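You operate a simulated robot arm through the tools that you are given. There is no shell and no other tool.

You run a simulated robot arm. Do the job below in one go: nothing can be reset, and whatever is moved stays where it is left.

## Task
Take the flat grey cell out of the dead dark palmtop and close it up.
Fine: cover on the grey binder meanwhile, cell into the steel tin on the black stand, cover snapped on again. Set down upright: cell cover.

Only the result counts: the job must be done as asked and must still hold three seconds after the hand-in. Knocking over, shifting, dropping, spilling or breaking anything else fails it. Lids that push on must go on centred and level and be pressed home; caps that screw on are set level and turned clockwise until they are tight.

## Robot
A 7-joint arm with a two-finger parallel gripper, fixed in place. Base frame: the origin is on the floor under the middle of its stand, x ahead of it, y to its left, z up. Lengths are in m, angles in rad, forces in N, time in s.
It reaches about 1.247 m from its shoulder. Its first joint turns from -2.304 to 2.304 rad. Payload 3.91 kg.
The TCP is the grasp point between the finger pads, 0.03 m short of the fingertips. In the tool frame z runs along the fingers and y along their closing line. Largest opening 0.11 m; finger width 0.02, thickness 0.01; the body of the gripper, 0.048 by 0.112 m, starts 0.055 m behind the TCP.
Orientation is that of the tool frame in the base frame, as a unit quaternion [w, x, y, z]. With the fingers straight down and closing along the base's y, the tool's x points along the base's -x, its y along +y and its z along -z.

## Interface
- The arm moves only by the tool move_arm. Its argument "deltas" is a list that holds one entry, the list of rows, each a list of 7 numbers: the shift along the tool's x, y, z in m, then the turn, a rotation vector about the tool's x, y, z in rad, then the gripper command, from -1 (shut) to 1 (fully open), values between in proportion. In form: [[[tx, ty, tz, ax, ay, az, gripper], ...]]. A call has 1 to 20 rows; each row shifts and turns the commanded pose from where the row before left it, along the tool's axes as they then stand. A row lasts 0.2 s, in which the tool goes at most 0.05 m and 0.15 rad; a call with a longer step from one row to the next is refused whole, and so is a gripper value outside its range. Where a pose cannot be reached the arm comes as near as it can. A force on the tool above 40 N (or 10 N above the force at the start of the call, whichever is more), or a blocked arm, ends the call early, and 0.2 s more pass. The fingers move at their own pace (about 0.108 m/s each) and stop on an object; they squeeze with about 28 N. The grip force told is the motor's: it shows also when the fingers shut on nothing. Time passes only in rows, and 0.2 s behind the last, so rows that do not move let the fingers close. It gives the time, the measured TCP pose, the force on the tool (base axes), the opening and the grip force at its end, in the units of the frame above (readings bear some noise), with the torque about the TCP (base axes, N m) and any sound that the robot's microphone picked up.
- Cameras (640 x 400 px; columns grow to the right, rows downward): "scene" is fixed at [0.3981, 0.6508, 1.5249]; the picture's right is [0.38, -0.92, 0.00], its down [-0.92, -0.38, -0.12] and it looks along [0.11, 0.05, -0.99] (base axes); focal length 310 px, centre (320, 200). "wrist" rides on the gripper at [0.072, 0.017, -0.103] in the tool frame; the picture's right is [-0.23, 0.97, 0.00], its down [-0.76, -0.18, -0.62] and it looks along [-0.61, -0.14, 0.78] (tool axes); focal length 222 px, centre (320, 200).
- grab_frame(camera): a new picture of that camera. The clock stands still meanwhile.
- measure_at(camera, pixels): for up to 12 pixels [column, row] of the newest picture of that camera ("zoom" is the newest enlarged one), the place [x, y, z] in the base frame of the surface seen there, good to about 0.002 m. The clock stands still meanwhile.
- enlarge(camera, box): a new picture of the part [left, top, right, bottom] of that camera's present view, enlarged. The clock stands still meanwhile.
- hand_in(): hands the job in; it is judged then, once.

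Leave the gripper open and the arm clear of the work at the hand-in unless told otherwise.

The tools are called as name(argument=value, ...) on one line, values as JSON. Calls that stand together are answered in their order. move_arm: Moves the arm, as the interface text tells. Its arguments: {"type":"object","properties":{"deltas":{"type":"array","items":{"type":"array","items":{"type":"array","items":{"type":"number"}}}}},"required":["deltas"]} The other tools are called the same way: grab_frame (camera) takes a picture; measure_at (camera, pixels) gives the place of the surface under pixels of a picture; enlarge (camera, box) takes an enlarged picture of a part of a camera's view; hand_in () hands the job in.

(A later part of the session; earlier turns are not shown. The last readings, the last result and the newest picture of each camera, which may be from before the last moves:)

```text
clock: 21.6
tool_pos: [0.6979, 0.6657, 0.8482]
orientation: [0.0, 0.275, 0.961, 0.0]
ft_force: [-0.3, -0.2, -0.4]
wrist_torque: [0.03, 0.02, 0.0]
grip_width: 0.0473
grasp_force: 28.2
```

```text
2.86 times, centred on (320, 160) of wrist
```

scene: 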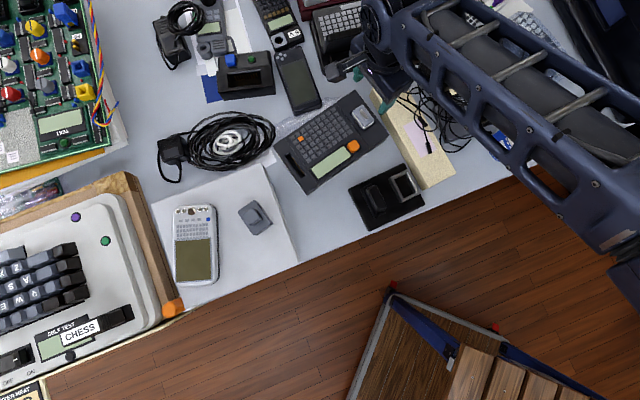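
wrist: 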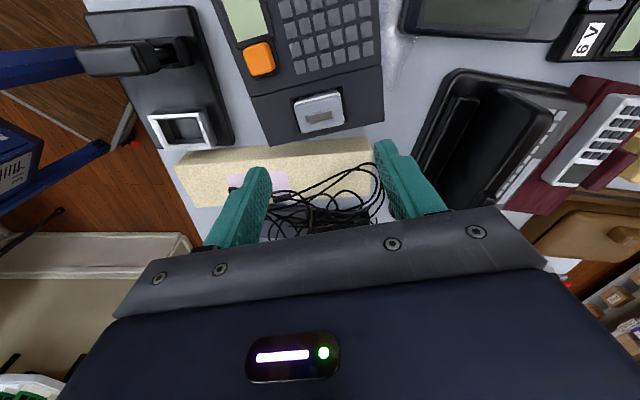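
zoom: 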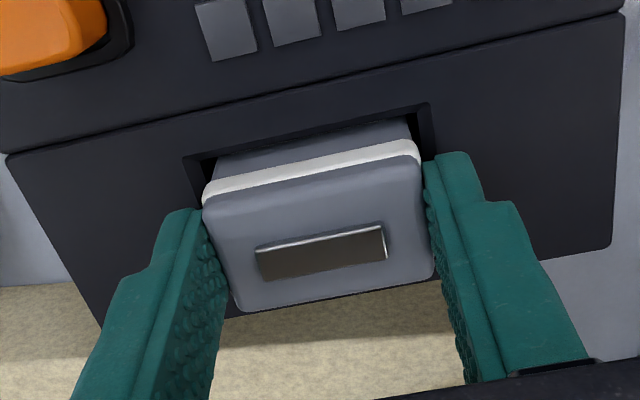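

The cell is held at a 0.0473 opening with 28 N and no side load. I'll lift slowly while watching the force.

move_arm(deltas=[[[0, 0, -0.001, 0, 0, 0, -1], [0, 0, -0.002, 0, 0, 0, -1], [0, 0, -0.003, 0, 0, 0, -1], [0, 0, -0.004, 0, 0, 0, -1], [0, 0, 0, 0, 0, 0, -1]]])

enlarge(camera="wrist", box=[220, 90, 420, 230])

```text
clock: 22.8
tool_pos: [0.6974, 0.664, 0.8606]
orientation: [0.0, 0.276, 0.961, 0.0]
ft_force: [0.0, 0.2, -1.9]
wrist_torque: [-0.02, 0.02, -0.02]
grip_width: 0.0473
grasp_force: 27.7
```

```text
2.86 times, centred on (320, 160) of wrist
```

zoom: 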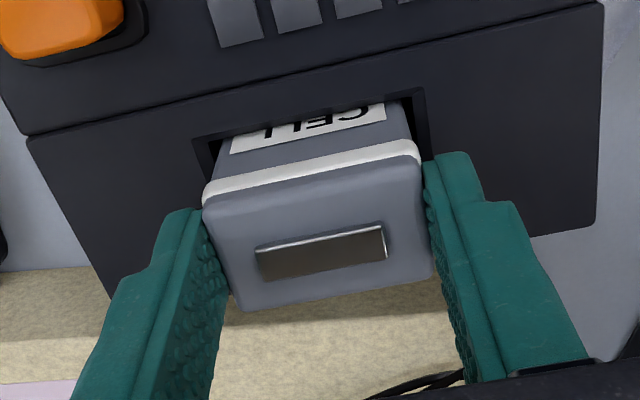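

The cell comes up freely and a "CELL" label shows on its side. I'll lift further until it clears the bay, then look at its full height.

move_arm(deltas=[[[0, 0, -0.01, 0, 0, 0, -1], [0, 0, -0.02, 0, 0, 0, -1], [0, 0, -0.03, 0, 0, 0, -1], [0, 0, -0.03, 0, 0, 0, -1], [0, 0, 0, 0, 0, 0, -1]]])

grab_frame(camera="wrist")

enlarge(camera="scene", box=[325, 70, 415, 140])

enlarge(camera="wrist", box=[230, 60, 410, 190])

```text
clock: 24.0
tool_pos: [0.6974, 0.6661, 0.9516]
orientation: [0.0, 0.276, 0.961, 0.0]
ft_force: [-0.3, -0.6, -1.0]
wrist_torque: [0.0, 0.04, -0.02]
grip_width: 0.0475
grasp_force: 28.1
```

```text
taken
```

wrist: 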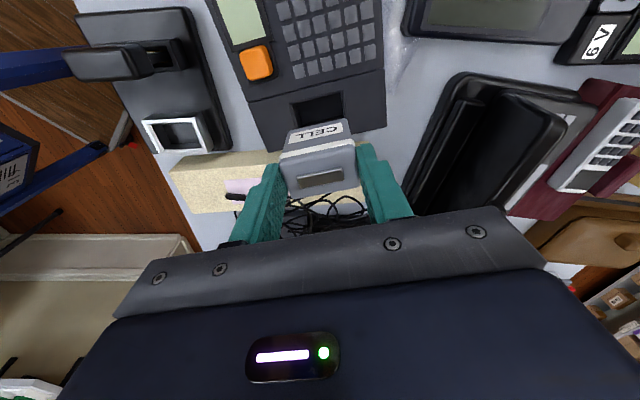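

```text
5.71 times, centred on (370, 105) of scene
```

zoom: 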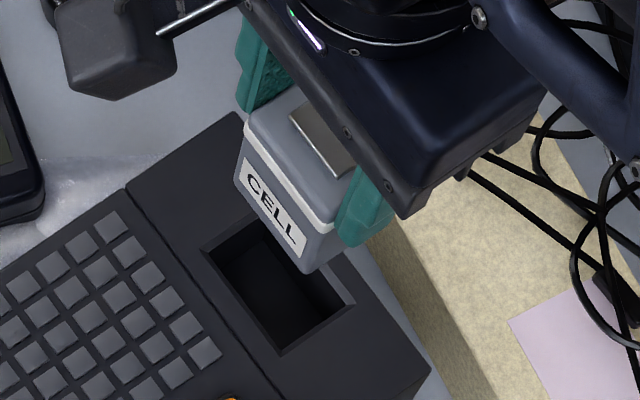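

```text
3.08 times, centred on (320, 125) of wrist
```

zoom: 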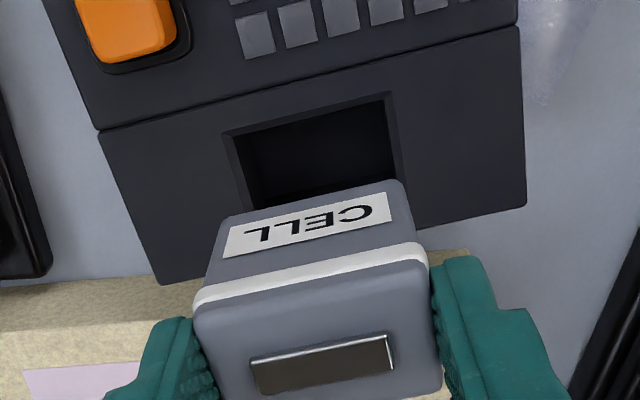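

The cell has cleared the bay. I'll measure its top and bottom edges and the bay's floor in this zoom.

measure_at(camera="zoom", pixels=[[222, 222], [400, 186], [310, 203], [205, 305], [418, 262], [310, 320], [210, 320], [430, 275], [310, 160], [310, 140], [360, 130], [435, 385]])

measure_at(camera="zoom", pixels=[[226, 216], [396, 182], [260, 208], [350, 193], [225, 240], [405, 195], [320, 355], [205, 380], [432, 300], [280, 170], [300, 180], [250, 190]])

```text
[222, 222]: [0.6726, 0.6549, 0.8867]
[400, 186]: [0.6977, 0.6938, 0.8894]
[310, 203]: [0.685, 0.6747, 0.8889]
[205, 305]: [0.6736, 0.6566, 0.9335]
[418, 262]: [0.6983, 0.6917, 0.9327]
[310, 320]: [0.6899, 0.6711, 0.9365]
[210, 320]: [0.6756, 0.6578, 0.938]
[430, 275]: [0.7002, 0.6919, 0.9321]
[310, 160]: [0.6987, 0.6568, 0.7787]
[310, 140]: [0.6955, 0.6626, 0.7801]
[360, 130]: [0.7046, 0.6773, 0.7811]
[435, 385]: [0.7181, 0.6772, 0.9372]
```

```text
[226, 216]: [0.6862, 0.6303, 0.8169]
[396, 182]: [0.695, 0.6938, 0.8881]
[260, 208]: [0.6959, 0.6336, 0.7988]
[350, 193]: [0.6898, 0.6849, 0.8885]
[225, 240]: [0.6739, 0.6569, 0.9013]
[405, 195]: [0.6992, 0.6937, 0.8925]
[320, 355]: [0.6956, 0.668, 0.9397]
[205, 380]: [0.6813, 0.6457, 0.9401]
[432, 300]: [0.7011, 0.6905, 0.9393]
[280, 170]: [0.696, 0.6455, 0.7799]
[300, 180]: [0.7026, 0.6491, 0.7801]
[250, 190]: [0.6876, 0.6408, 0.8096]
```

The cell is about 0.052 tall and reaches about 0.036 below the fingertips, so it can stand on the tin's floor with the tips still above the rim. I'll measure the tin more finely through a bigger enlargement.

enlarge(camera="scene", box=[380, 160, 444, 208])

```text
8.33 times, centred on (412, 184) of scene
```

zoom: 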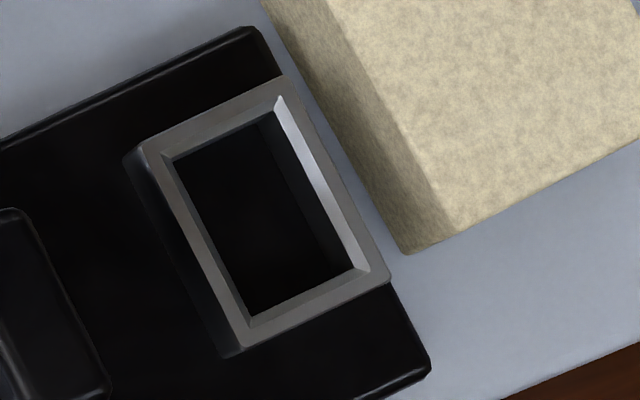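

I'll measure points along the rim's flat top on each side, and the inner edge corners.

measure_at(camera="zoom", pixels=[[148, 148], [282, 82], [383, 276], [244, 340], [164, 158], [277, 97], [365, 267], [252, 325], [215, 115], [335, 180], [315, 308], [190, 240]])

measure_at(camera="zoom", pixels=[[222, 126], [325, 185], [308, 297], [206, 240], [405, 250], [330, 60], [360, 130], [265, 10], [250, 200], [230, 280], [200, 180], [320, 250]])

```text
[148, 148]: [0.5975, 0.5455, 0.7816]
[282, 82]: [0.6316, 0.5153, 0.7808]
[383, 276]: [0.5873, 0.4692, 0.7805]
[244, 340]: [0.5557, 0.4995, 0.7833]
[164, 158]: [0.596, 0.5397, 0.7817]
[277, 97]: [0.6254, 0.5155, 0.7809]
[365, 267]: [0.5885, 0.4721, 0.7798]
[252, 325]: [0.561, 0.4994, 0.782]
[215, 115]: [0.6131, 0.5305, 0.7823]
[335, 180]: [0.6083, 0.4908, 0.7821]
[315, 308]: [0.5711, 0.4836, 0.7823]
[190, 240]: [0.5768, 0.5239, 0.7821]
```

```text
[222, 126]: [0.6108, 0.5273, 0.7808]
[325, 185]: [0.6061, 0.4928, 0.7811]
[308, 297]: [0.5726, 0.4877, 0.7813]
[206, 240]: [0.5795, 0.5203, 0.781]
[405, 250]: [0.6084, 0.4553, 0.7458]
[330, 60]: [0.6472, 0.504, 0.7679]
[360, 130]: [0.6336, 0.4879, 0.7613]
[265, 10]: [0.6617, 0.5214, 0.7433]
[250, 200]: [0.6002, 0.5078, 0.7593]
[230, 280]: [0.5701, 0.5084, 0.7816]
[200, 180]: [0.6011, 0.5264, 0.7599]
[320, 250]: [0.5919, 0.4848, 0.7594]
```

I'll check the stand's yaw from its outer corners in the scene picture, since the tin is aligned with it.

measure_at(camera="scene", pixels=[[350, 190], [403, 165], [423.5, 203.5], [369, 229.5], [376, 178], [414, 186], [397, 216], [359, 210]])

```text
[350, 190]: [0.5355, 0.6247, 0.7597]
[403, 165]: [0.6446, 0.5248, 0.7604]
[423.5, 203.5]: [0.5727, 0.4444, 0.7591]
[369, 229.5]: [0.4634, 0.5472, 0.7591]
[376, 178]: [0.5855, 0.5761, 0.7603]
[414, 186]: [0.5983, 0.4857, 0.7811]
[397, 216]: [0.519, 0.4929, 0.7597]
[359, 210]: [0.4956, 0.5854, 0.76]
```

The stand and tin lie at 47.5°, while the fingers' closing line is at 58°. I'll move above the tin (about (0.594, 0.507)) at this height and turn +0.183 rad about the tool's z to line the cell up.

move_arm(deltas=[[[0.0007, -0.0377, 0, 0, 0, 0, -1], [0.0007, -0.0377, 0, 0, 0, 0, -1], [0.0007, -0.0377, 0, 0, 0, 0, -1], [0.0007, -0.0377, 0, 0, 0, 0, -1], [0.0007, -0.0377, 0, 0, 0, 0, -1], [0, 0, 0, 0, 0, 0.0917, -1], [0, 0, 0, 0, 0, 0.0916, -1], [0, 0, 0, 0, 0, 0, -1]]])

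grab_frame(camera="wrist")

enlarge(camera="scene", box=[340, 120, 450, 220])

enlarge(camera="wrist", box=[230, 60, 410, 190])

```text
clock: 25.8
tool_pos: [0.5932, 0.5077, 0.9512]
orientation: [0.0, 0.362, 0.932, 0.0]
ft_force: [0.0, -1.3, -1.8]
wrist_torque: [-0.01, 0.01, 0.02]
grip_width: 0.0474
grasp_force: 28.1
```

```text
taken
```

wrist: 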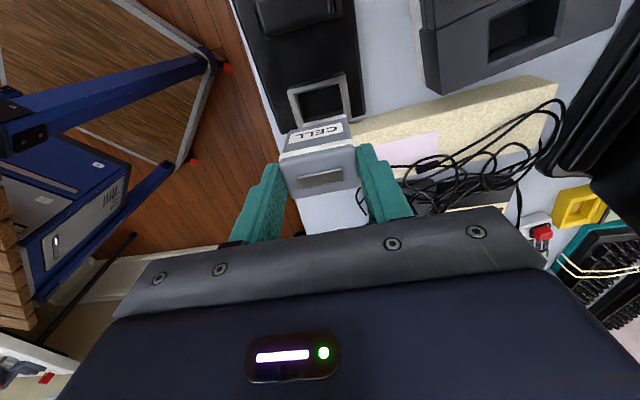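

```text
4.00 times, centred on (395, 170) of scene
```

zoom: 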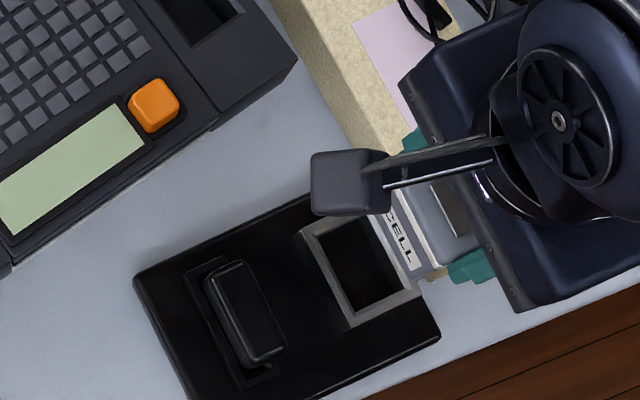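

```text
3.08 times, centred on (320, 125) of wrist
```

zoom: 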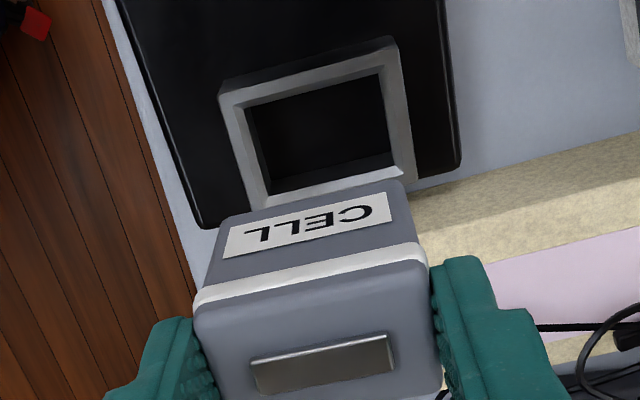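

The cell label faces the tin and they look parallel. I'll measure the tin's rim from the wrist camera for the position check, alongside the cell's bottom edge.

measure_at(camera="zoom", pixels=[[226, 98], [391, 45], [408, 168], [266, 205], [250, 106], [377, 74], [272, 193], [390, 166], [310, 140], [305, 72], [340, 188], [400, 110]])

measure_at(camera="zoom", pixels=[[244, 104], [380, 70], [225, 225], [400, 190], [240, 150], [262, 190], [380, 80], [205, 305], [418, 262], [212, 325], [425, 280], [432, 380]])

```text
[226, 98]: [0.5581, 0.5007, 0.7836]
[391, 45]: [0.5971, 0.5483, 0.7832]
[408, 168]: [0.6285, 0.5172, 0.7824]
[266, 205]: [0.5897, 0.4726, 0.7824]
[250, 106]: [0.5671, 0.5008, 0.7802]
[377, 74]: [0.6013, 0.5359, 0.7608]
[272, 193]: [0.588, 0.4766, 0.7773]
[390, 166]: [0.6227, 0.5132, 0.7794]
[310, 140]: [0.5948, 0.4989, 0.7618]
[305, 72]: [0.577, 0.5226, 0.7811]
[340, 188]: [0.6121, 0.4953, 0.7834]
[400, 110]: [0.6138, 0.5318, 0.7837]
```

```text
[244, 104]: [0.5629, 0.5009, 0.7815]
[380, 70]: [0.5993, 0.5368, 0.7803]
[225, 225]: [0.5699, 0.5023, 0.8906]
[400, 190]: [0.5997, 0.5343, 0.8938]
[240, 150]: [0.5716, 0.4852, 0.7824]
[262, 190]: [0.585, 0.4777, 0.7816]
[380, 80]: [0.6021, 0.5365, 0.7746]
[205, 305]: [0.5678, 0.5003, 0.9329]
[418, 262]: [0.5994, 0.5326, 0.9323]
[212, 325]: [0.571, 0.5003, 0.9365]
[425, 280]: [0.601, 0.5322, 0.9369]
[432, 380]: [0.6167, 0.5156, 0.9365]
```

Both cameras put the tin's centre at about (0.593, 0.508), within 1 mm of the TCP, with roughly ±4 mm clearance for the cell. I'll descend to TCP z≈0.861, just above the rim, and look again.

move_arm(deltas=[[[0, 0, 0.04, 0, 0, 0, -1], [0, 0, 0.035, 0, 0, 0, -1], [0, 0, 0.015, 0, 0, 0, -1], [0, 0, 0, 0, 0, 0, -1]]])

enlarge(camera="wrist", box=[220, 50, 420, 190])

enlarge(camera="scene", box=[350, 130, 450, 220])

```text
clock: 26.8
tool_pos: [0.5939, 0.508, 0.8606]
orientation: [-0.001, 0.363, 0.932, 0.0]
ft_force: [-0.5, -0.1, -1.5]
wrist_torque: [0.01, 0.02, 0.0]
grip_width: 0.0473
grasp_force: 28.2
```

```text
2.86 times, centred on (320, 120) of wrist
```

zoom: 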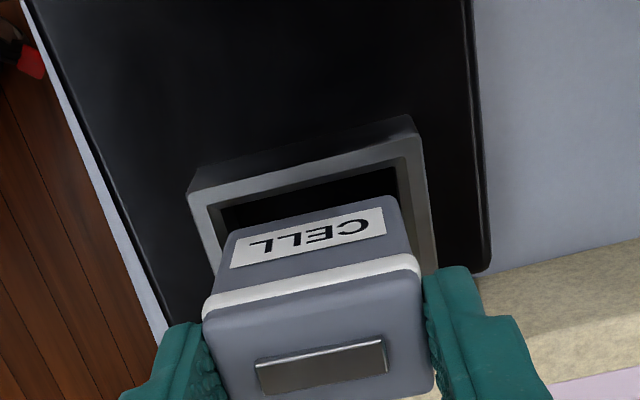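

```text
4.44 times, centred on (400, 175) of scene
```

zoom: 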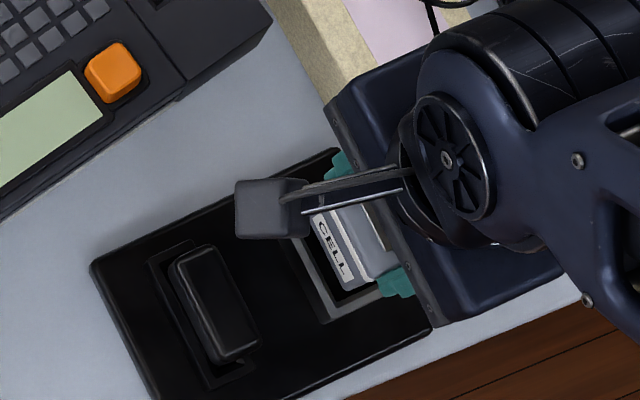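

The cell hangs just above the tin's opening and looks centred. I'll measure the gap on the near side before entering.

enlarge(camera="wrist", box=[220, 50, 420, 190])

measure_at(camera="zoom", pixels=[[240, 232], [390, 200], [320, 215], [195, 192], [410, 140], [220, 206], [393, 165], [300, 182], [428, 255], [415, 215], [212, 245], [320, 195]])

```text
2.86 times, centred on (320, 120) of wrist
```

zoom: 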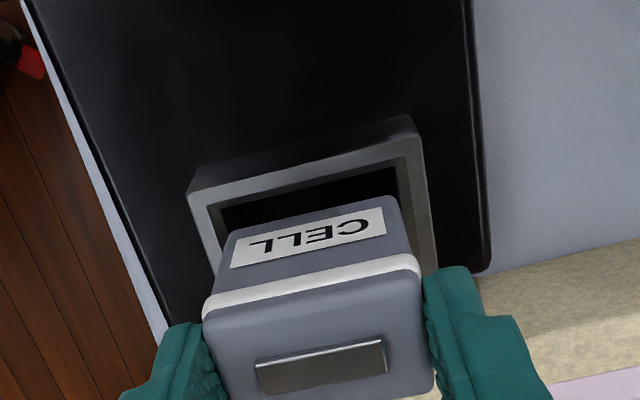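

```text
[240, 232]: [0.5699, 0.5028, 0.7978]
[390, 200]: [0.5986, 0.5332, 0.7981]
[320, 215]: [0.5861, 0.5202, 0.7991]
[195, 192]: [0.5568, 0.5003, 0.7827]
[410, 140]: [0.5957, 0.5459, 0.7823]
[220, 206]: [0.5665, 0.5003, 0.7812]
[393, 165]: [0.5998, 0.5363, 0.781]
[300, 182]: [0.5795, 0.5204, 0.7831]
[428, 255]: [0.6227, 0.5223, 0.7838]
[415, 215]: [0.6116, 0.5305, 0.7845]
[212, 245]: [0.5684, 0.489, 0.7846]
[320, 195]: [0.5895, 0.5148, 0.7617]
```

The cell's bottom edge (z≈0.797) lies parallel to the tin's inner edge, centred lengthwise within 0.6 mm, with about 1–2 mm gap on the near side. I'll nudge 0.5 mm away from the near wall and descend gently into the tin while watching the force.

move_arm(deltas=[[[-0.0005, 0, 0.004, 0, 0, 0, -1], [0, 0, 0.004, 0, 0, 0, -1], [0, 0, 0.004, 0, 0, 0, -1], [0, 0, 0.004, 0, 0, 0, -1], [0, 0, 0.004, 0, 0, 0, -1], [0, 0, 0, 0, 0, 0, -1]]])

enlarge(camera="wrist", box=[220, 50, 420, 190])

```text
clock: 28.2
tool_pos: [0.593, 0.5065, 0.8404]
orientation: [0.0, 0.362, 0.932, 0.0]
ft_force: [0.2, 0.0, -1.1]
wrist_torque: [-0.01, -0.01, 0.02]
grip_width: 0.0472
grasp_force: 28.1
```

```text
2.86 times, centred on (320, 120) of wrist
```

zoom: 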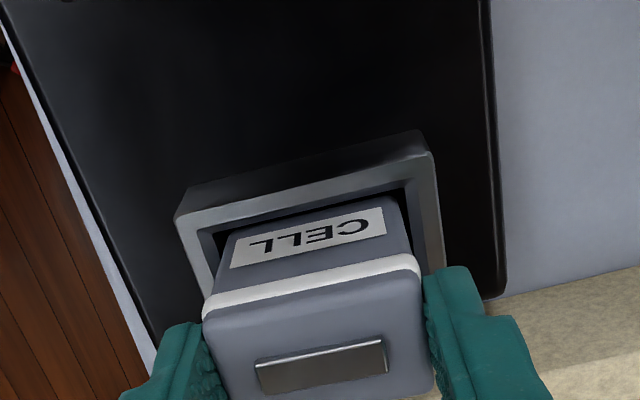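

The cell's lower end is now inside the opening with no contact force. I'll continue down in small steps.

move_arm(deltas=[[[0, 0, 0.003, 0, 0, 0, -1], [0, 0, 0.003, 0, 0, 0, -1], [0, 0, 0.002, 0, 0, 0, -1], [0, 0, 0.002, 0, 0, 0, -1], [0, 0, 0, 0, 0, 0, -1]]])

enlarge(camera="wrist", box=[220, 50, 420, 190])

```text
clock: 29.4
tool_pos: [0.5932, 0.5074, 0.8304]
orientation: [0.001, 0.363, 0.932, 0.0]
ft_force: [4.0, 0.6, 0.4]
wrist_torque: [0.02, -0.17, 0.41]
grip_width: 0.0472
grasp_force: 28.4
```

```text
2.86 times, centred on (320, 120) of wrist
```

zoom: 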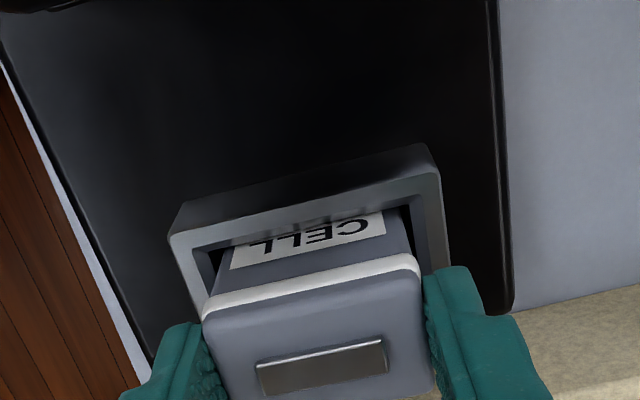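

There is a sideways force of 4 N and a yaw torque of +0.41 N m. The cell's left end is grazing the near wall, so the tin lies slightly more counterclockwise than I set. I'll turn the hand counterclockwise a little (−0.02 rad about tool z) and see whether the torque vanishes.

move_arm(deltas=[[[0, 0, 0, 0, 0, -0.02, -1], [0, 0, 0, 0, 0, 0, -1]]])

enlarge(camera="wrist", box=[220, 50, 420, 190])

```text
clock: 30.0
tool_pos: [0.5935, 0.5081, 0.8305]
orientation: [0.0, 0.353, 0.936, 0.0]
ft_force: [-1.7, -1.6, -2.9]
wrist_torque: [0.02, 0.1, -0.51]
grip_width: 0.0474
grasp_force: 27.5
```

```text
2.86 times, centred on (320, 120) of wrist
```

zoom: 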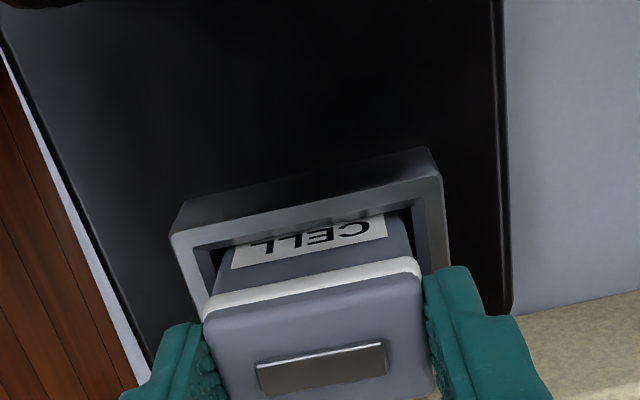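

The torque has flipped to −0.51, so the neutral yaw is about halfway back. I'll turn +0.011 rad.

move_arm(deltas=[[[0, 0, 0, 0, 0, 0.011, -1], [0, 0, 0, 0, 0, 0, -1]]])

```text
clock: 30.6
tool_pos: [0.5932, 0.5076, 0.8306]
orientation: [0.001, 0.357, 0.934, 0.0]
ft_force: [-5.8, -3.6, -1.9]
wrist_torque: [-0.09, 0.17, 0.29]
grip_width: 0.0474
grasp_force: 28.1
```

Readings jump about, so I'll take one more with no motion.

move_arm(deltas=[[[0, 0, 0, 0, 0, 0, -1]]])

enlarge(camera="scene", box=[350, 130, 450, 220])

```text
clock: 31.0
tool_pos: [0.5935, 0.5074, 0.8299]
orientation: [0.0, 0.359, 0.933, -0.001]
ft_force: [-7.1, -4.0, -2.1]
wrist_torque: [-0.09, 0.25, 0.11]
grip_width: 0.0473
grasp_force: 28.0
```

```text
4.44 times, centred on (400, 175) of scene
```

zoom: 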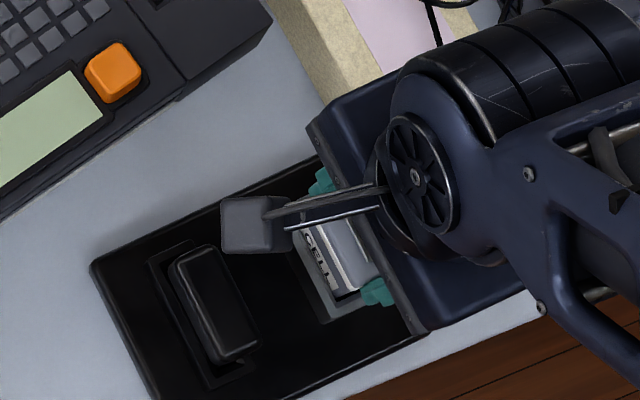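

The steady reading is (−7.1, −4.0) N: the tin's far end wall pushes the cell toward −closing direction. I'll shift the hand 0.5 mm along tool −y and re-read.

move_arm(deltas=[[[0, -0.0005, 0, 0, 0, 0, -1], [0, 0, 0, 0, 0, 0, -1]]])

```text
clock: 31.6
tool_pos: [0.5944, 0.5081, 0.8311]
orientation: [0.001, 0.357, 0.934, 0.001]
ft_force: [-4.5, 5.1, -1.2]
wrist_torque: [0.07, 0.23, -0.11]
grip_width: 0.0472
grasp_force: 28.2
```

The lengthwise force is gone, and what remains is 6.8 N along tool +x from the far wall. I'll shift 0.4 mm along tool +x.

move_arm(deltas=[[[0.0004, 0, 0, 0, 0, 0, -1], [0, 0, 0, 0, 0, 0, -1]]])

```text
clock: 32.2
tool_pos: [0.5929, 0.5073, 0.8301]
orientation: [0.0, 0.359, 0.933, 0.001]
ft_force: [-0.1, 3.9, 1.0]
wrist_torque: [0.21, -0.01, -0.02]
grip_width: 0.0474
grasp_force: 27.8
```

Nearly balanced now (under 4 N). I'll continue down in 1 mm steps.

move_arm(deltas=[[[0, 0, 0.001, 0, 0, 0, -1], [0, 0, 0.001, 0, 0, 0, -1], [0, 0, 0, 0, 0, 0, -1]]])

enlarge(camera="wrist", box=[220, 50, 420, 190])

```text
clock: 33.0
tool_pos: [0.5937, 0.5079, 0.8305]
orientation: [0.0, 0.358, 0.934, 0.001]
ft_force: [-4.0, 0.0, 22.4]
wrist_torque: [-0.05, 0.11, -0.04]
grip_width: 0.0475
grasp_force: 28.4
```

```text
2.86 times, centred on (320, 120) of wrist
```

zoom: 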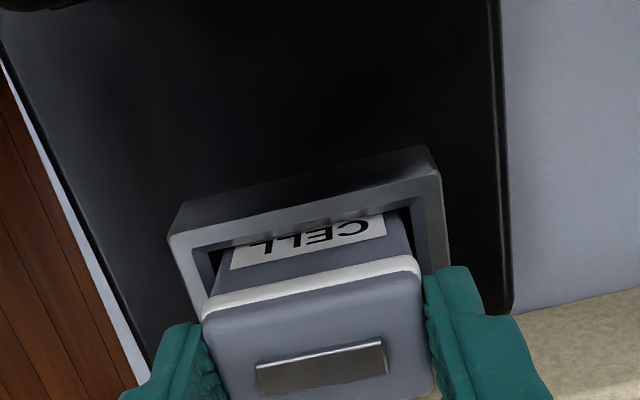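

The vertical force rose to 22 N with the height unchanged at 0.8305, so the cell is standing on the tin's floor (0.760 + 0.0705); the earlier side forces were just it rubbing there. I'll relieve the push by 1.8 mm, then open the fingers, which are 2 cm above the rim.

move_arm(deltas=[[[0, 0, -0.0018, 0, 0, 0, -1], [0, 0, 0, 0, 0, 0, -1]]])

```text
clock: 33.6
tool_pos: [0.593, 0.5077, 0.8302]
orientation: [0.0, 0.358, 0.934, 0.001]
ft_force: [1.3, 9.7, 3.1]
wrist_torque: [0.52, -0.22, -0.06]
grip_width: 0.0473
grasp_force: 27.9
```

Vertical load is down to 3 N, but about 10 N sideways is left in the hand. I'll relieve that with a 0.4 mm shift, then open.

move_arm(deltas=[[[0.0003, 0.0004, -0.0002, 0, 0, 0, -1], [0, 0, 0, 0, 0, 0, -1]]])

```text
clock: 34.2
tool_pos: [0.5934, 0.5074, 0.8302]
orientation: [0.0, 0.358, 0.934, 0.0]
ft_force: [1.4, 7.0, -3.2]
wrist_torque: [0.28, -0.08, -0.08]
grip_width: 0.0474
grasp_force: 27.8
```

That is low enough. I'll open the fingers gently now.

move_arm(deltas=[[[0, 0, 0, 0, 0, 0, -0.08], [0, 0, 0, 0, 0, 0, 0.05], [0, 0, 0, 0, 0, 0, 0.15], [0, 0, 0, 0, 0, 0, 0.25], [0, 0, 0, 0, 0, 0, 0.25]]])

enlarge(camera="wrist", box=[220, 50, 420, 190])

```text
clock: 35.4
tool_pos: [0.5931, 0.5075, 0.8298]
orientation: [0.001, 0.358, 0.934, -0.001]
ft_force: [0.2, 0.7, -0.8]
wrist_torque: [0.0, 0.01, -0.03]
grip_width: 0.0687
grasp_force: 0.1
```

```text
2.86 times, centred on (320, 120) of wrist
```

zoom: 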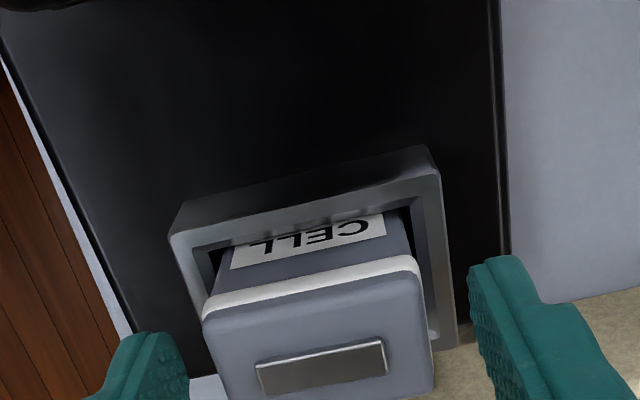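

The cell stands free in the tin with its label up. I'll raise straight up 0.12 m and look at the result.

move_arm(deltas=[[[0, 0, -0.01, 0, 0, 0, 0.25], [0, 0, -0.03, 0, 0, 0, 0.25], [0, 0, -0.04, 0, 0, 0, 0.25], [0, 0, -0.04, 0, 0, 0, 0.25], [0, 0, 0, 0, 0, 0, 0.25]]])

enlarge(camera="wrist", box=[220, 50, 420, 190])

enlarge(camera="scene", box=[330, 110, 450, 230])

```text
clock: 36.6
tool_pos: [0.5924, 0.5061, 0.9495]
orientation: [0.0, 0.359, 0.933, -0.001]
ft_force: [-0.3, 0.7, 0.1]
wrist_torque: [0.02, 0.01, 0.03]
grip_width: 0.0688
grasp_force: 0.0
```

```text
2.86 times, centred on (320, 120) of wrist
```

zoom: 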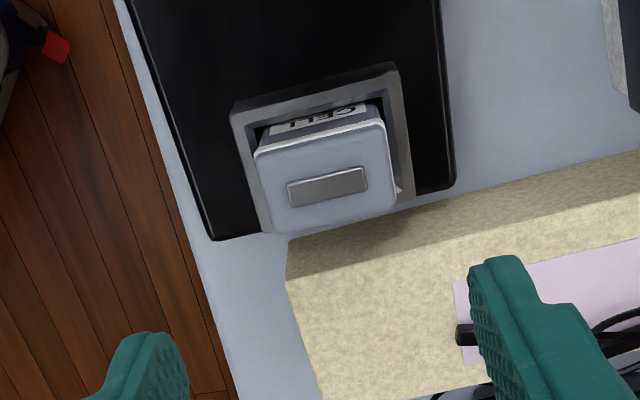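

```text
3.33 times, centred on (390, 170) of scene
```

zoom: 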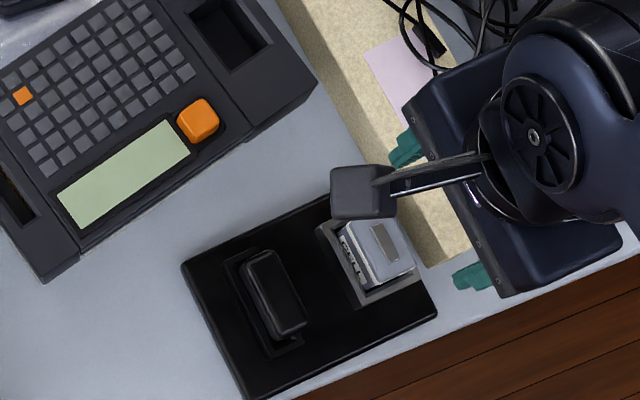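

The cell is in the tin, level. Now back for the cover: turn back −0.1743 rad to the pick yaw, then travel at the same height to above the binder spot.

move_arm(deltas=[[[-0.0002, 0.0001, 0, 0, 0, 0, 0.0], [0, 0, 0, 0, 0, -0.0872, 0.0], [0, 0, 0, 0, 0, -0.0871, 0.0], [0.0416, 0.0168, 0, 0, 0, 0, 0.0], [0.0416, 0.0168, 0, 0, 0, 0, 0.0], [0.0416, 0.0168, 0, 0, 0, 0, 0.0], [0.0416, 0.0168, 0, 0, 0, 0, 0.0], [0.0416, 0.0168, 0, 0, 0, 0, 0.0], [0.0416, 0.0168, 0, 0, 0, 0, 0.0], [0.0416, 0.0168, 0, 0, 0, 0, 0.0], [0.0413, 0.0165, 0, 0, 0, 0, 0.0], [0, 0, 0, 0, 0, 0, 0.0]]])

grab_frame(camera="wrist")

enlarge(camera="scene", box=[325, 80, 445, 220])

```text
clock: 39.2
tool_pos: [0.3813, 0.7976, 0.9515]
orientation: [0.0, 0.275, 0.961, 0.001]
ft_force: [0.3, -0.8, 1.3]
wrist_torque: [0.04, 0.02, -0.03]
grip_width: 0.0547
grasp_force: 0.2
```

```text
taken
```

wrist: 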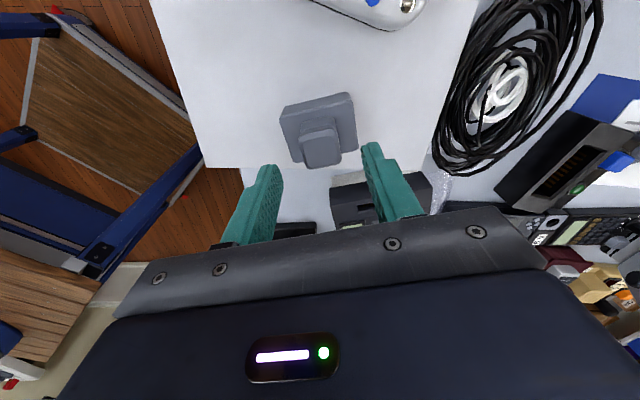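

```text
2.86 times, centred on (385, 150) of scene
```

zoom: 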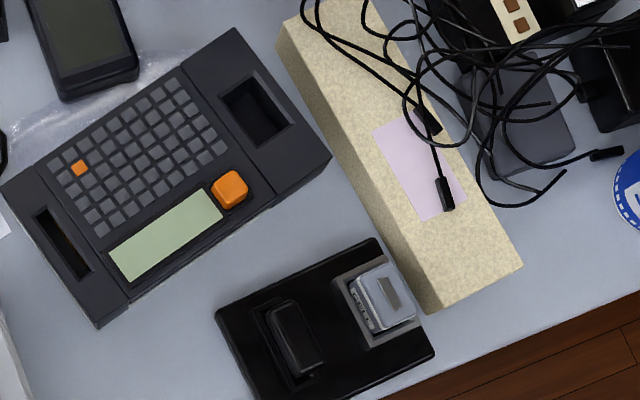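

The hand is back over the cover. The scene shows the cell in the tin and the empty bay. I'll check that the palmtop and stand haven't shifted by re-measuring their corners.

grab_frame(camera="scene")

measure_at(camera="scene", pixels=[[350, 190], [403, 165], [423.5, 203.5], [369, 229.5], [354.6, 107.3], [388, 152.2], [308, 207.6], [275.2, 162.6]])

enlarge(camera="scene", box=[325, 85, 405, 135])

enlarge(camera="scene", box=[380, 160, 444, 208])

```text
taken
```

scene: 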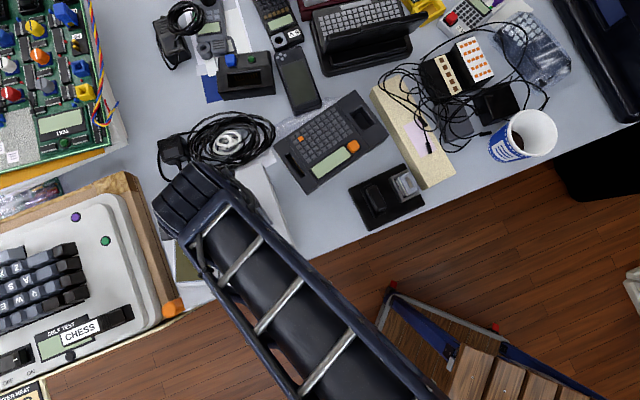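

```text
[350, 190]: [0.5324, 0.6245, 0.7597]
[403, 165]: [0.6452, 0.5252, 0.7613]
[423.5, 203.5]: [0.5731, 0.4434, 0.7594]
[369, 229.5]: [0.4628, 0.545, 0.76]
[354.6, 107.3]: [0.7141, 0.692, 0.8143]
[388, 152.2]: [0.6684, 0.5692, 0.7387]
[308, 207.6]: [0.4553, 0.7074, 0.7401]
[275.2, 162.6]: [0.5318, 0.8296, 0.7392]
```

```text
8.00 times, centred on (365, 110) of scene
```

zoom: 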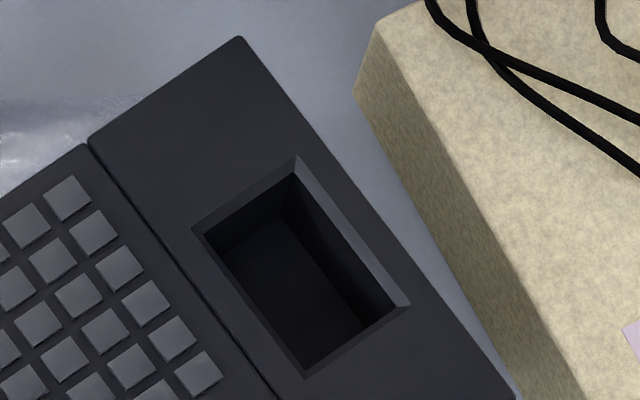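

```text
8.33 times, centred on (412, 184) of scene
```

zoom: 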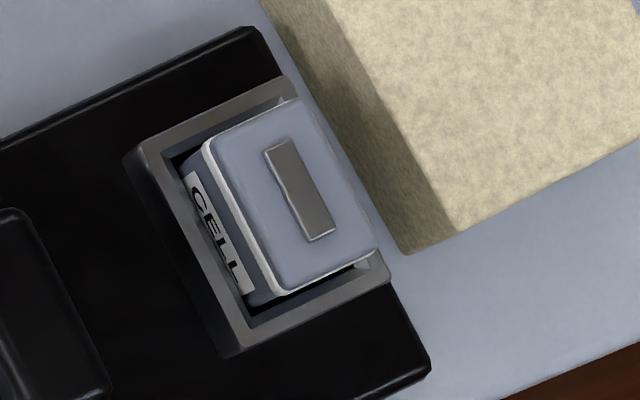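

Palmtop, stand and tin are at the same pixels as before, so nothing has shifted. I'll lower onto the cover's knob at the same pose where I released it and check the alignment first.

move_arm(deltas=[[[0, 0, 0.03, 0, 0, 0, 0.0], [0, 0, 0.014, 0, 0, 0, 0.0], [0, 0, 0, 0, 0, 0, 0.0]]])

enlarge(camera="wrist", box=[220, 60, 420, 220])

```text
clock: 40.0
tool_pos: [0.3826, 0.7983, 0.9065]
orientation: [-0.001, 0.275, 0.962, 0.0]
ft_force: [-0.3, -0.4, -0.2]
wrist_torque: [-0.01, -0.01, 0.0]
grip_width: 0.0548
grasp_force: 0.0
```

```text
2.50 times, centred on (320, 140) of wrist
```

zoom: 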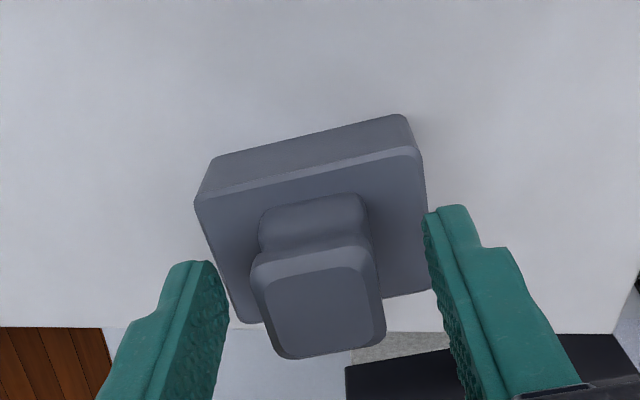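

Alignment looks right, so I'll lower the remaining 10.4 mm and close on the knob.

move_arm(deltas=[[[0, 0, 0.006, 0, 0, 0, 0.0], [0, 0, 0.0044, 0, 0, 0, 0.0], [0, 0, 0, 0, 0, 0, 0.0], [0, 0, 0, 0, 0, 0, -0.6], [0, 0, 0, 0, 0, 0, -1], [0, 0, 0, 0, 0, 0, -1], [0, 0, 0, 0, 0, 0, -1]]])

enlarge(camera="wrist", box=[220, 60, 420, 220])

```text
clock: 41.6
tool_pos: [0.3829, 0.7981, 0.8963]
orientation: [0.0, 0.275, 0.961, 0.0]
ft_force: [0.0, 1.5, 1.2]
wrist_torque: [0.0, 0.02, -0.02]
grip_width: 0.0294
grasp_force: 27.3
```

```text
2.50 times, centred on (320, 140) of wrist
```

zoom: 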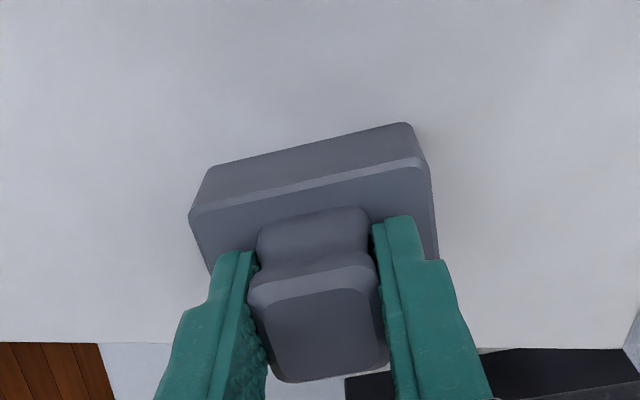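

The knob is gripped with the cover in exactly the same place in the picture as before. I'll lift 0.067 m and carry it back to directly above the bay.

move_arm(deltas=[[[0, 0, -0.007, 0, 0, 0, -1], [0, 0, -0.03, 0, 0, 0, -1], [0, 0, -0.03, 0, 0, 0, -1], [-0.042, 0.0068, 0, 0, 0, 0, -1], [-0.042, 0.0068, 0, 0, 0, 0, -1], [-0.042, 0.0068, 0, 0, 0, 0, -1], [-0.042, 0.0068, 0, 0, 0, 0, -1], [-0.042, 0.0068, 0, 0, 0, 0, -1], [-0.042, 0.0068, 0, 0, 0, 0, -1], [-0.042, 0.0068, 0, 0, 0, 0, -1], [-0.042, 0.0068, 0, 0, 0, 0, -1], [0, 0, 0, 0, 0, 0, -1]]])

grab_frame(camera="wrist")

enlarge(camera="scene", box=[325, 60, 425, 140])

```text
clock: 44.2
tool_pos: [0.6987, 0.666, 0.9638]
orientation: [0.001, 0.276, 0.961, 0.0]
ft_force: [0.3, 0.2, -0.2]
wrist_torque: [0.01, 0.02, 0.03]
grip_width: 0.0291
grasp_force: 28.3
```

```text
taken
```

wrist: 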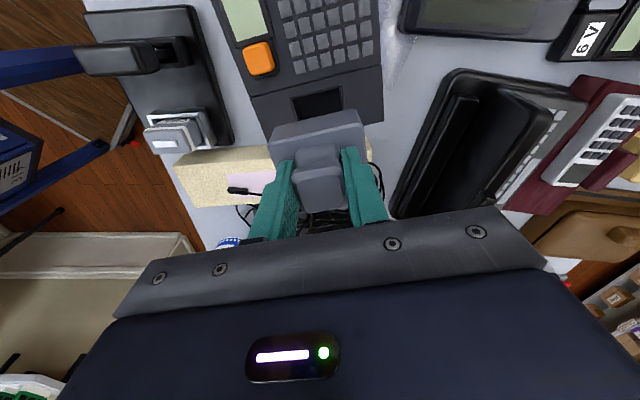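

```text
5.00 times, centred on (375, 100) of scene
```

zoom: 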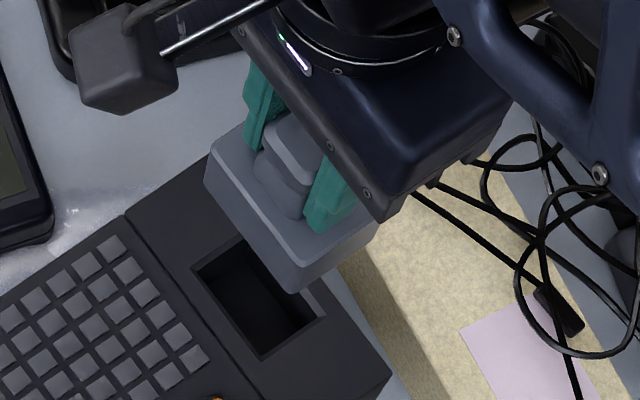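

The cover hangs in the same place relative to the bay as right after removal. I'll descend 0.075 m to just above the seat and check.

move_arm(deltas=[[[0, 0, 0.035, 0, 0, 0, -1], [0, 0, 0.03, 0, 0, 0, -1], [0, 0, 0.01, 0, 0, 0, -1], [0, 0, 0, 0, 0, 0, -1]]])

enlarge(camera="wrist", box=[230, 90, 420, 220])

enlarge(camera="scene", box=[325, 70, 405, 135])

```text
clock: 45.2
tool_pos: [0.6966, 0.6661, 0.8877]
orientation: [0.0, 0.275, 0.961, 0.0]
ft_force: [-0.5, -0.4, 0.2]
wrist_torque: [-0.03, 0.0, 0.0]
grip_width: 0.0293
grasp_force: 27.8
```

```text
3.08 times, centred on (325, 155) of wrist
```

zoom: 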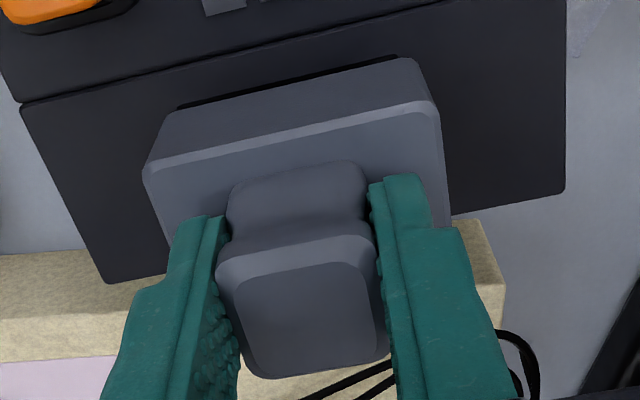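

```text
6.15 times, centred on (365, 102) of scene
```

zoom: 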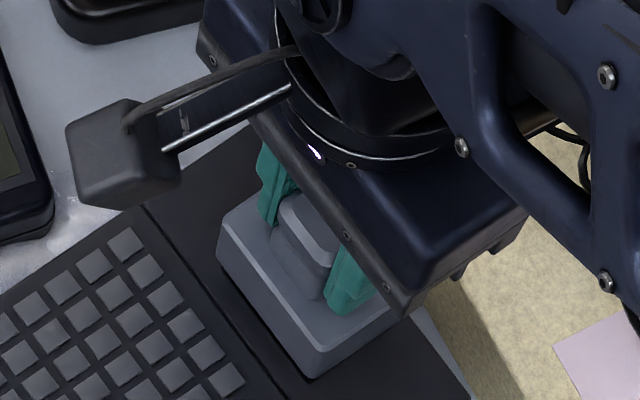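

The cover is squarely over the bay, with only a thin dark sliver of the opening showing along the near edge and no contact yet. I'll creep down.

move_arm(deltas=[[[0, 0, 0.002, 0, 0, 0, -1], [0, 0, 0.002, 0, 0, 0, -1], [0, 0, 0.002, 0, 0, 0, -1], [0, 0, 0, 0, 0, 0, -1]]])

```text
clock: 46.2
tool_pos: [0.6972, 0.6655, 0.882]
orientation: [0.0, 0.276, 0.961, 0.0]
ft_force: [0.1, 0.5, -0.5]
wrist_torque: [0.01, 0.03, -0.01]
grip_width: 0.0291
grasp_force: 28.2
```

move_arm(deltas=[[[0, 0, 0.0015, 0, 0, 0, -1], [0, 0, 0.0015, 0, 0, 0, -1], [0, 0, 0.0015, 0, 0, 0, -1], [0, 0, 0, 0, 0, 0, -1]]])

enlarge(camera="wrist", box=[230, 90, 420, 220])

```text
clock: 47.2
tool_pos: [0.6964, 0.6651, 0.8777]
orientation: [0.0, 0.275, 0.961, 0.001]
ft_force: [7.9, 4.8, 4.9]
wrist_torque: [0.06, -0.2, -0.01]
grip_width: 0.0291
grasp_force: 28.0
```

```text
3.08 times, centred on (325, 155) of wrist
```

zoom: 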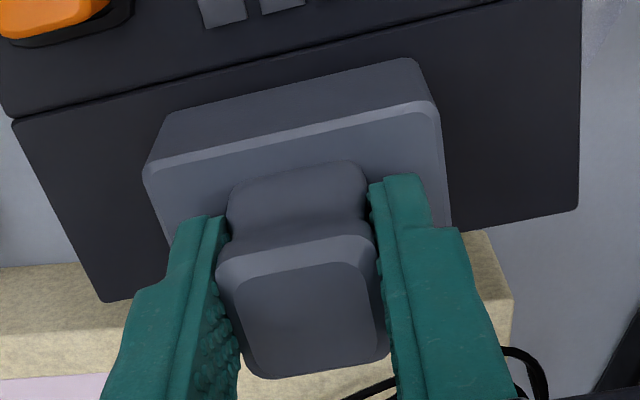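

Contact at about the original seat height (0.8777) with 5 N vertical and about 9 N sideways. I'll relieve the side load slightly and press down 1 mm more.

move_arm(deltas=[[[-0.0002, 0.0003, 0, 0, 0, 0, -1], [0, 0, 0.0007, 0, 0, 0, -1], [0, 0, 0.0005, 0, 0, 0, -1], [0, 0, 0, 0, 0, 0, -1]]])

```text
clock: 48.2
tool_pos: [0.6968, 0.6654, 0.8769]
orientation: [0.0, 0.275, 0.961, 0.0]
ft_force: [3.5, -9.3, 4.0]
wrist_torque: [-0.22, -0.13, 0.0]
grip_width: 0.0292
grasp_force: 27.9
```

Vertical force is still low, with some side load. I'll trim the position again and press another 1.5 mm.

move_arm(deltas=[[[-0.0003, -0.0002, 0, 0, 0, 0, -1], [0, 0, 0.0007, 0, 0, 0, -1], [0, 0, 0.0008, 0, 0, 0, -1], [0, 0, 0, 0, 0, 0, -1]]])

enlarge(camera="wrist", box=[230, 90, 420, 220])

```text
clock: 49.2
tool_pos: [0.696, 0.6649, 0.8775]
orientation: [0.0, 0.276, 0.961, 0.001]
ft_force: [-5.9, -18.9, 20.5]
wrist_torque: [-0.34, 0.18, -0.03]
grip_width: 0.0291
grasp_force: 27.5
```

```text
3.08 times, centred on (325, 155) of wrist
```

zoom: 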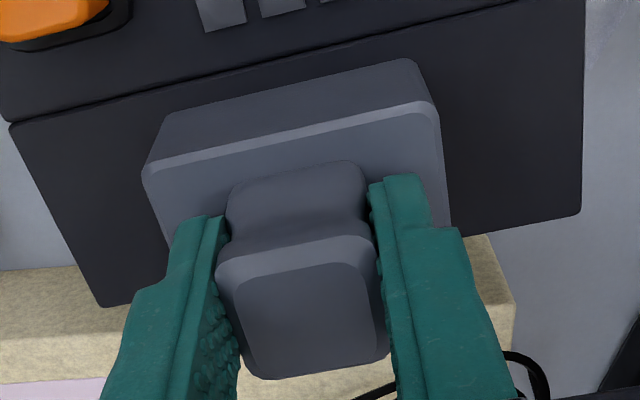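

Vertical force is 20 N, but the sideways force has grown to 19 N along the closing line. I'll relieve that by moving 0.8 mm along tool −y while holding the push.

move_arm(deltas=[[[-0.0002, -0.0004, 0, 0, 0, 0, -1], [0, -0.0003, 0, 0, 0, 0, -1], [0, 0, 0, 0, 0, 0, -1]]])

```text
clock: 50.0
tool_pos: [0.6958, 0.6662, 0.8765]
orientation: [0.001, 0.276, 0.961, 0.001]
ft_force: [2.0, -1.8, 16.5]
wrist_torque: [0.0, 0.03, 0.0]
grip_width: 0.0293
grasp_force: 28.1
```

The side load is gone, with 16.5 N pressing straight down. I'll press about 1.5 mm further to snap it home, staying under 40 N.

move_arm(deltas=[[[0, 0, 0.0008, 0, 0, 0, -1], [0, 0, 0.0007, 0, 0, 0, -1], [0, 0, 0, 0, 0, 0, -1]]])

enlarge(camera="wrist", box=[230, 90, 420, 220])

```text
clock: 50.8
tool_pos: [0.696, 0.665, 0.8746]
orientation: [0.0, 0.275, 0.962, 0.001]
ft_force: [2.5, 5.6, 21.8]
wrist_torque: [0.05, -0.05, 0.01]
grip_width: 0.0294
grasp_force: 28.5
```

```text
3.08 times, centred on (325, 155) of wrist
```

zoom: 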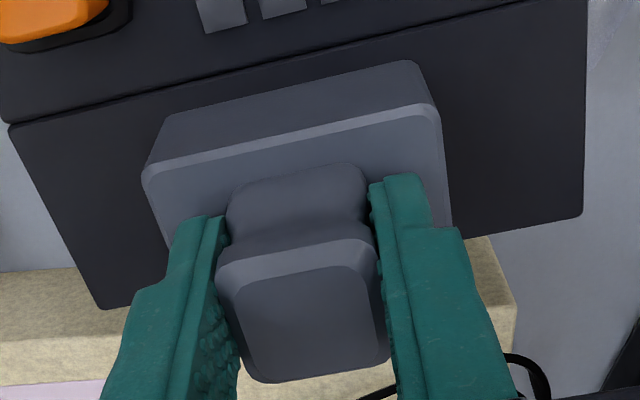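

The force is 22 N and the pads have slid about 2 mm down the knob, so the tips are about at the shoulder. I'll press a bit more to reach about 35 N.

move_arm(deltas=[[[0, 0.0003, 0.0006, 0, 0, 0, -1], [0, 0, 0.0006, 0, 0, 0, -1], [0, 0, 0, 0, 0, 0, -1]]])

```text
clock: 51.6
tool_pos: [0.6954, 0.6656, 0.8751]
orientation: [0.0, 0.275, 0.961, 0.002]
ft_force: [2.8, 13.7, 36.3]
wrist_torque: [0.2, 0.18, 0.0]
grip_width: 0.0292
grasp_force: 28.2
```

36 N straight down is reached and the height hasn't given way further. I'll back off the push by 2 mm, then test the seat by opening the fingers and looking.

move_arm(deltas=[[[0, 0, -0.001, 0, 0, 0, -1], [0, 0.0003, -0.0012, 0, 0, 0, -1], [0, 0, 0, 0, 0, 0, -1]]])

```text
clock: 52.4
tool_pos: [0.6964, 0.6659, 0.8746]
orientation: [-0.001, 0.275, 0.961, 0.0]
ft_force: [9.0, 30.2, 17.3]
wrist_torque: [0.53, -0.13, -0.03]
grip_width: 0.0292
grasp_force: 27.5
```

The sideways reading rose to 30 N as the push came off. I'll re-read without moving before deciding on a correction.

move_arm(deltas=[[[0, 0, 0, 0, 0, 0, -1]]])

```text
clock: 52.8
tool_pos: [0.6969, 0.6651, 0.8751]
orientation: [-0.001, 0.275, 0.962, 0.0]
ft_force: [8.0, 31.6, 12.7]
wrist_torque: [0.48, -0.11, 0.0]
grip_width: 0.0292
grasp_force: 28.1
```

It's steady at about 31 N along the closing line. I'll move 0.5 mm along tool +y, with the force, to see whether it drops.

move_arm(deltas=[[[0.0002, 0.0005, 0, 0, 0, 0, -1], [0, 0, 0, 0, 0, 0, -1]]])

```text
clock: 53.4
tool_pos: [0.6977, 0.6652, 0.8755]
orientation: [-0.001, 0.275, 0.961, 0.0]
ft_force: [3.2, 18.7, 12.6]
wrist_torque: [0.31, 0.12, 0.06]
grip_width: 0.0293
grasp_force: 27.6
```

It dropped to 18 N, so that direction is right. I'll move another 0.6 mm and then lift the push slightly.

move_arm(deltas=[[[0.0003, 0.0006, 0, 0, 0, 0, -1], [0, 0, 0, 0, 0, 0, -1]]])

```text
clock: 54.0
tool_pos: [0.6959, 0.6647, 0.8742]
orientation: [0.0, 0.275, 0.961, -0.001]
ft_force: [-9.4, -5.2, 14.2]
wrist_torque: [-0.14, 0.29, 0.02]
grip_width: 0.0293
grasp_force: 28.4
```

Slightly past neutral (−9 N). I'll go back 0.3 mm and then open the fingers.

move_arm(deltas=[[[0.0001, -0.0003, 0, 0, 0, 0, -1], [0, 0, 0, 0, 0, 0, -1]]])

```text
clock: 54.6
tool_pos: [0.6967, 0.6651, 0.8741]
orientation: [0.0, 0.276, 0.961, 0.0]
ft_force: [-5.4, -3.9, 8.2]
wrist_torque: [-0.12, 0.06, -0.06]
grip_width: 0.0294
grasp_force: 28.3
```

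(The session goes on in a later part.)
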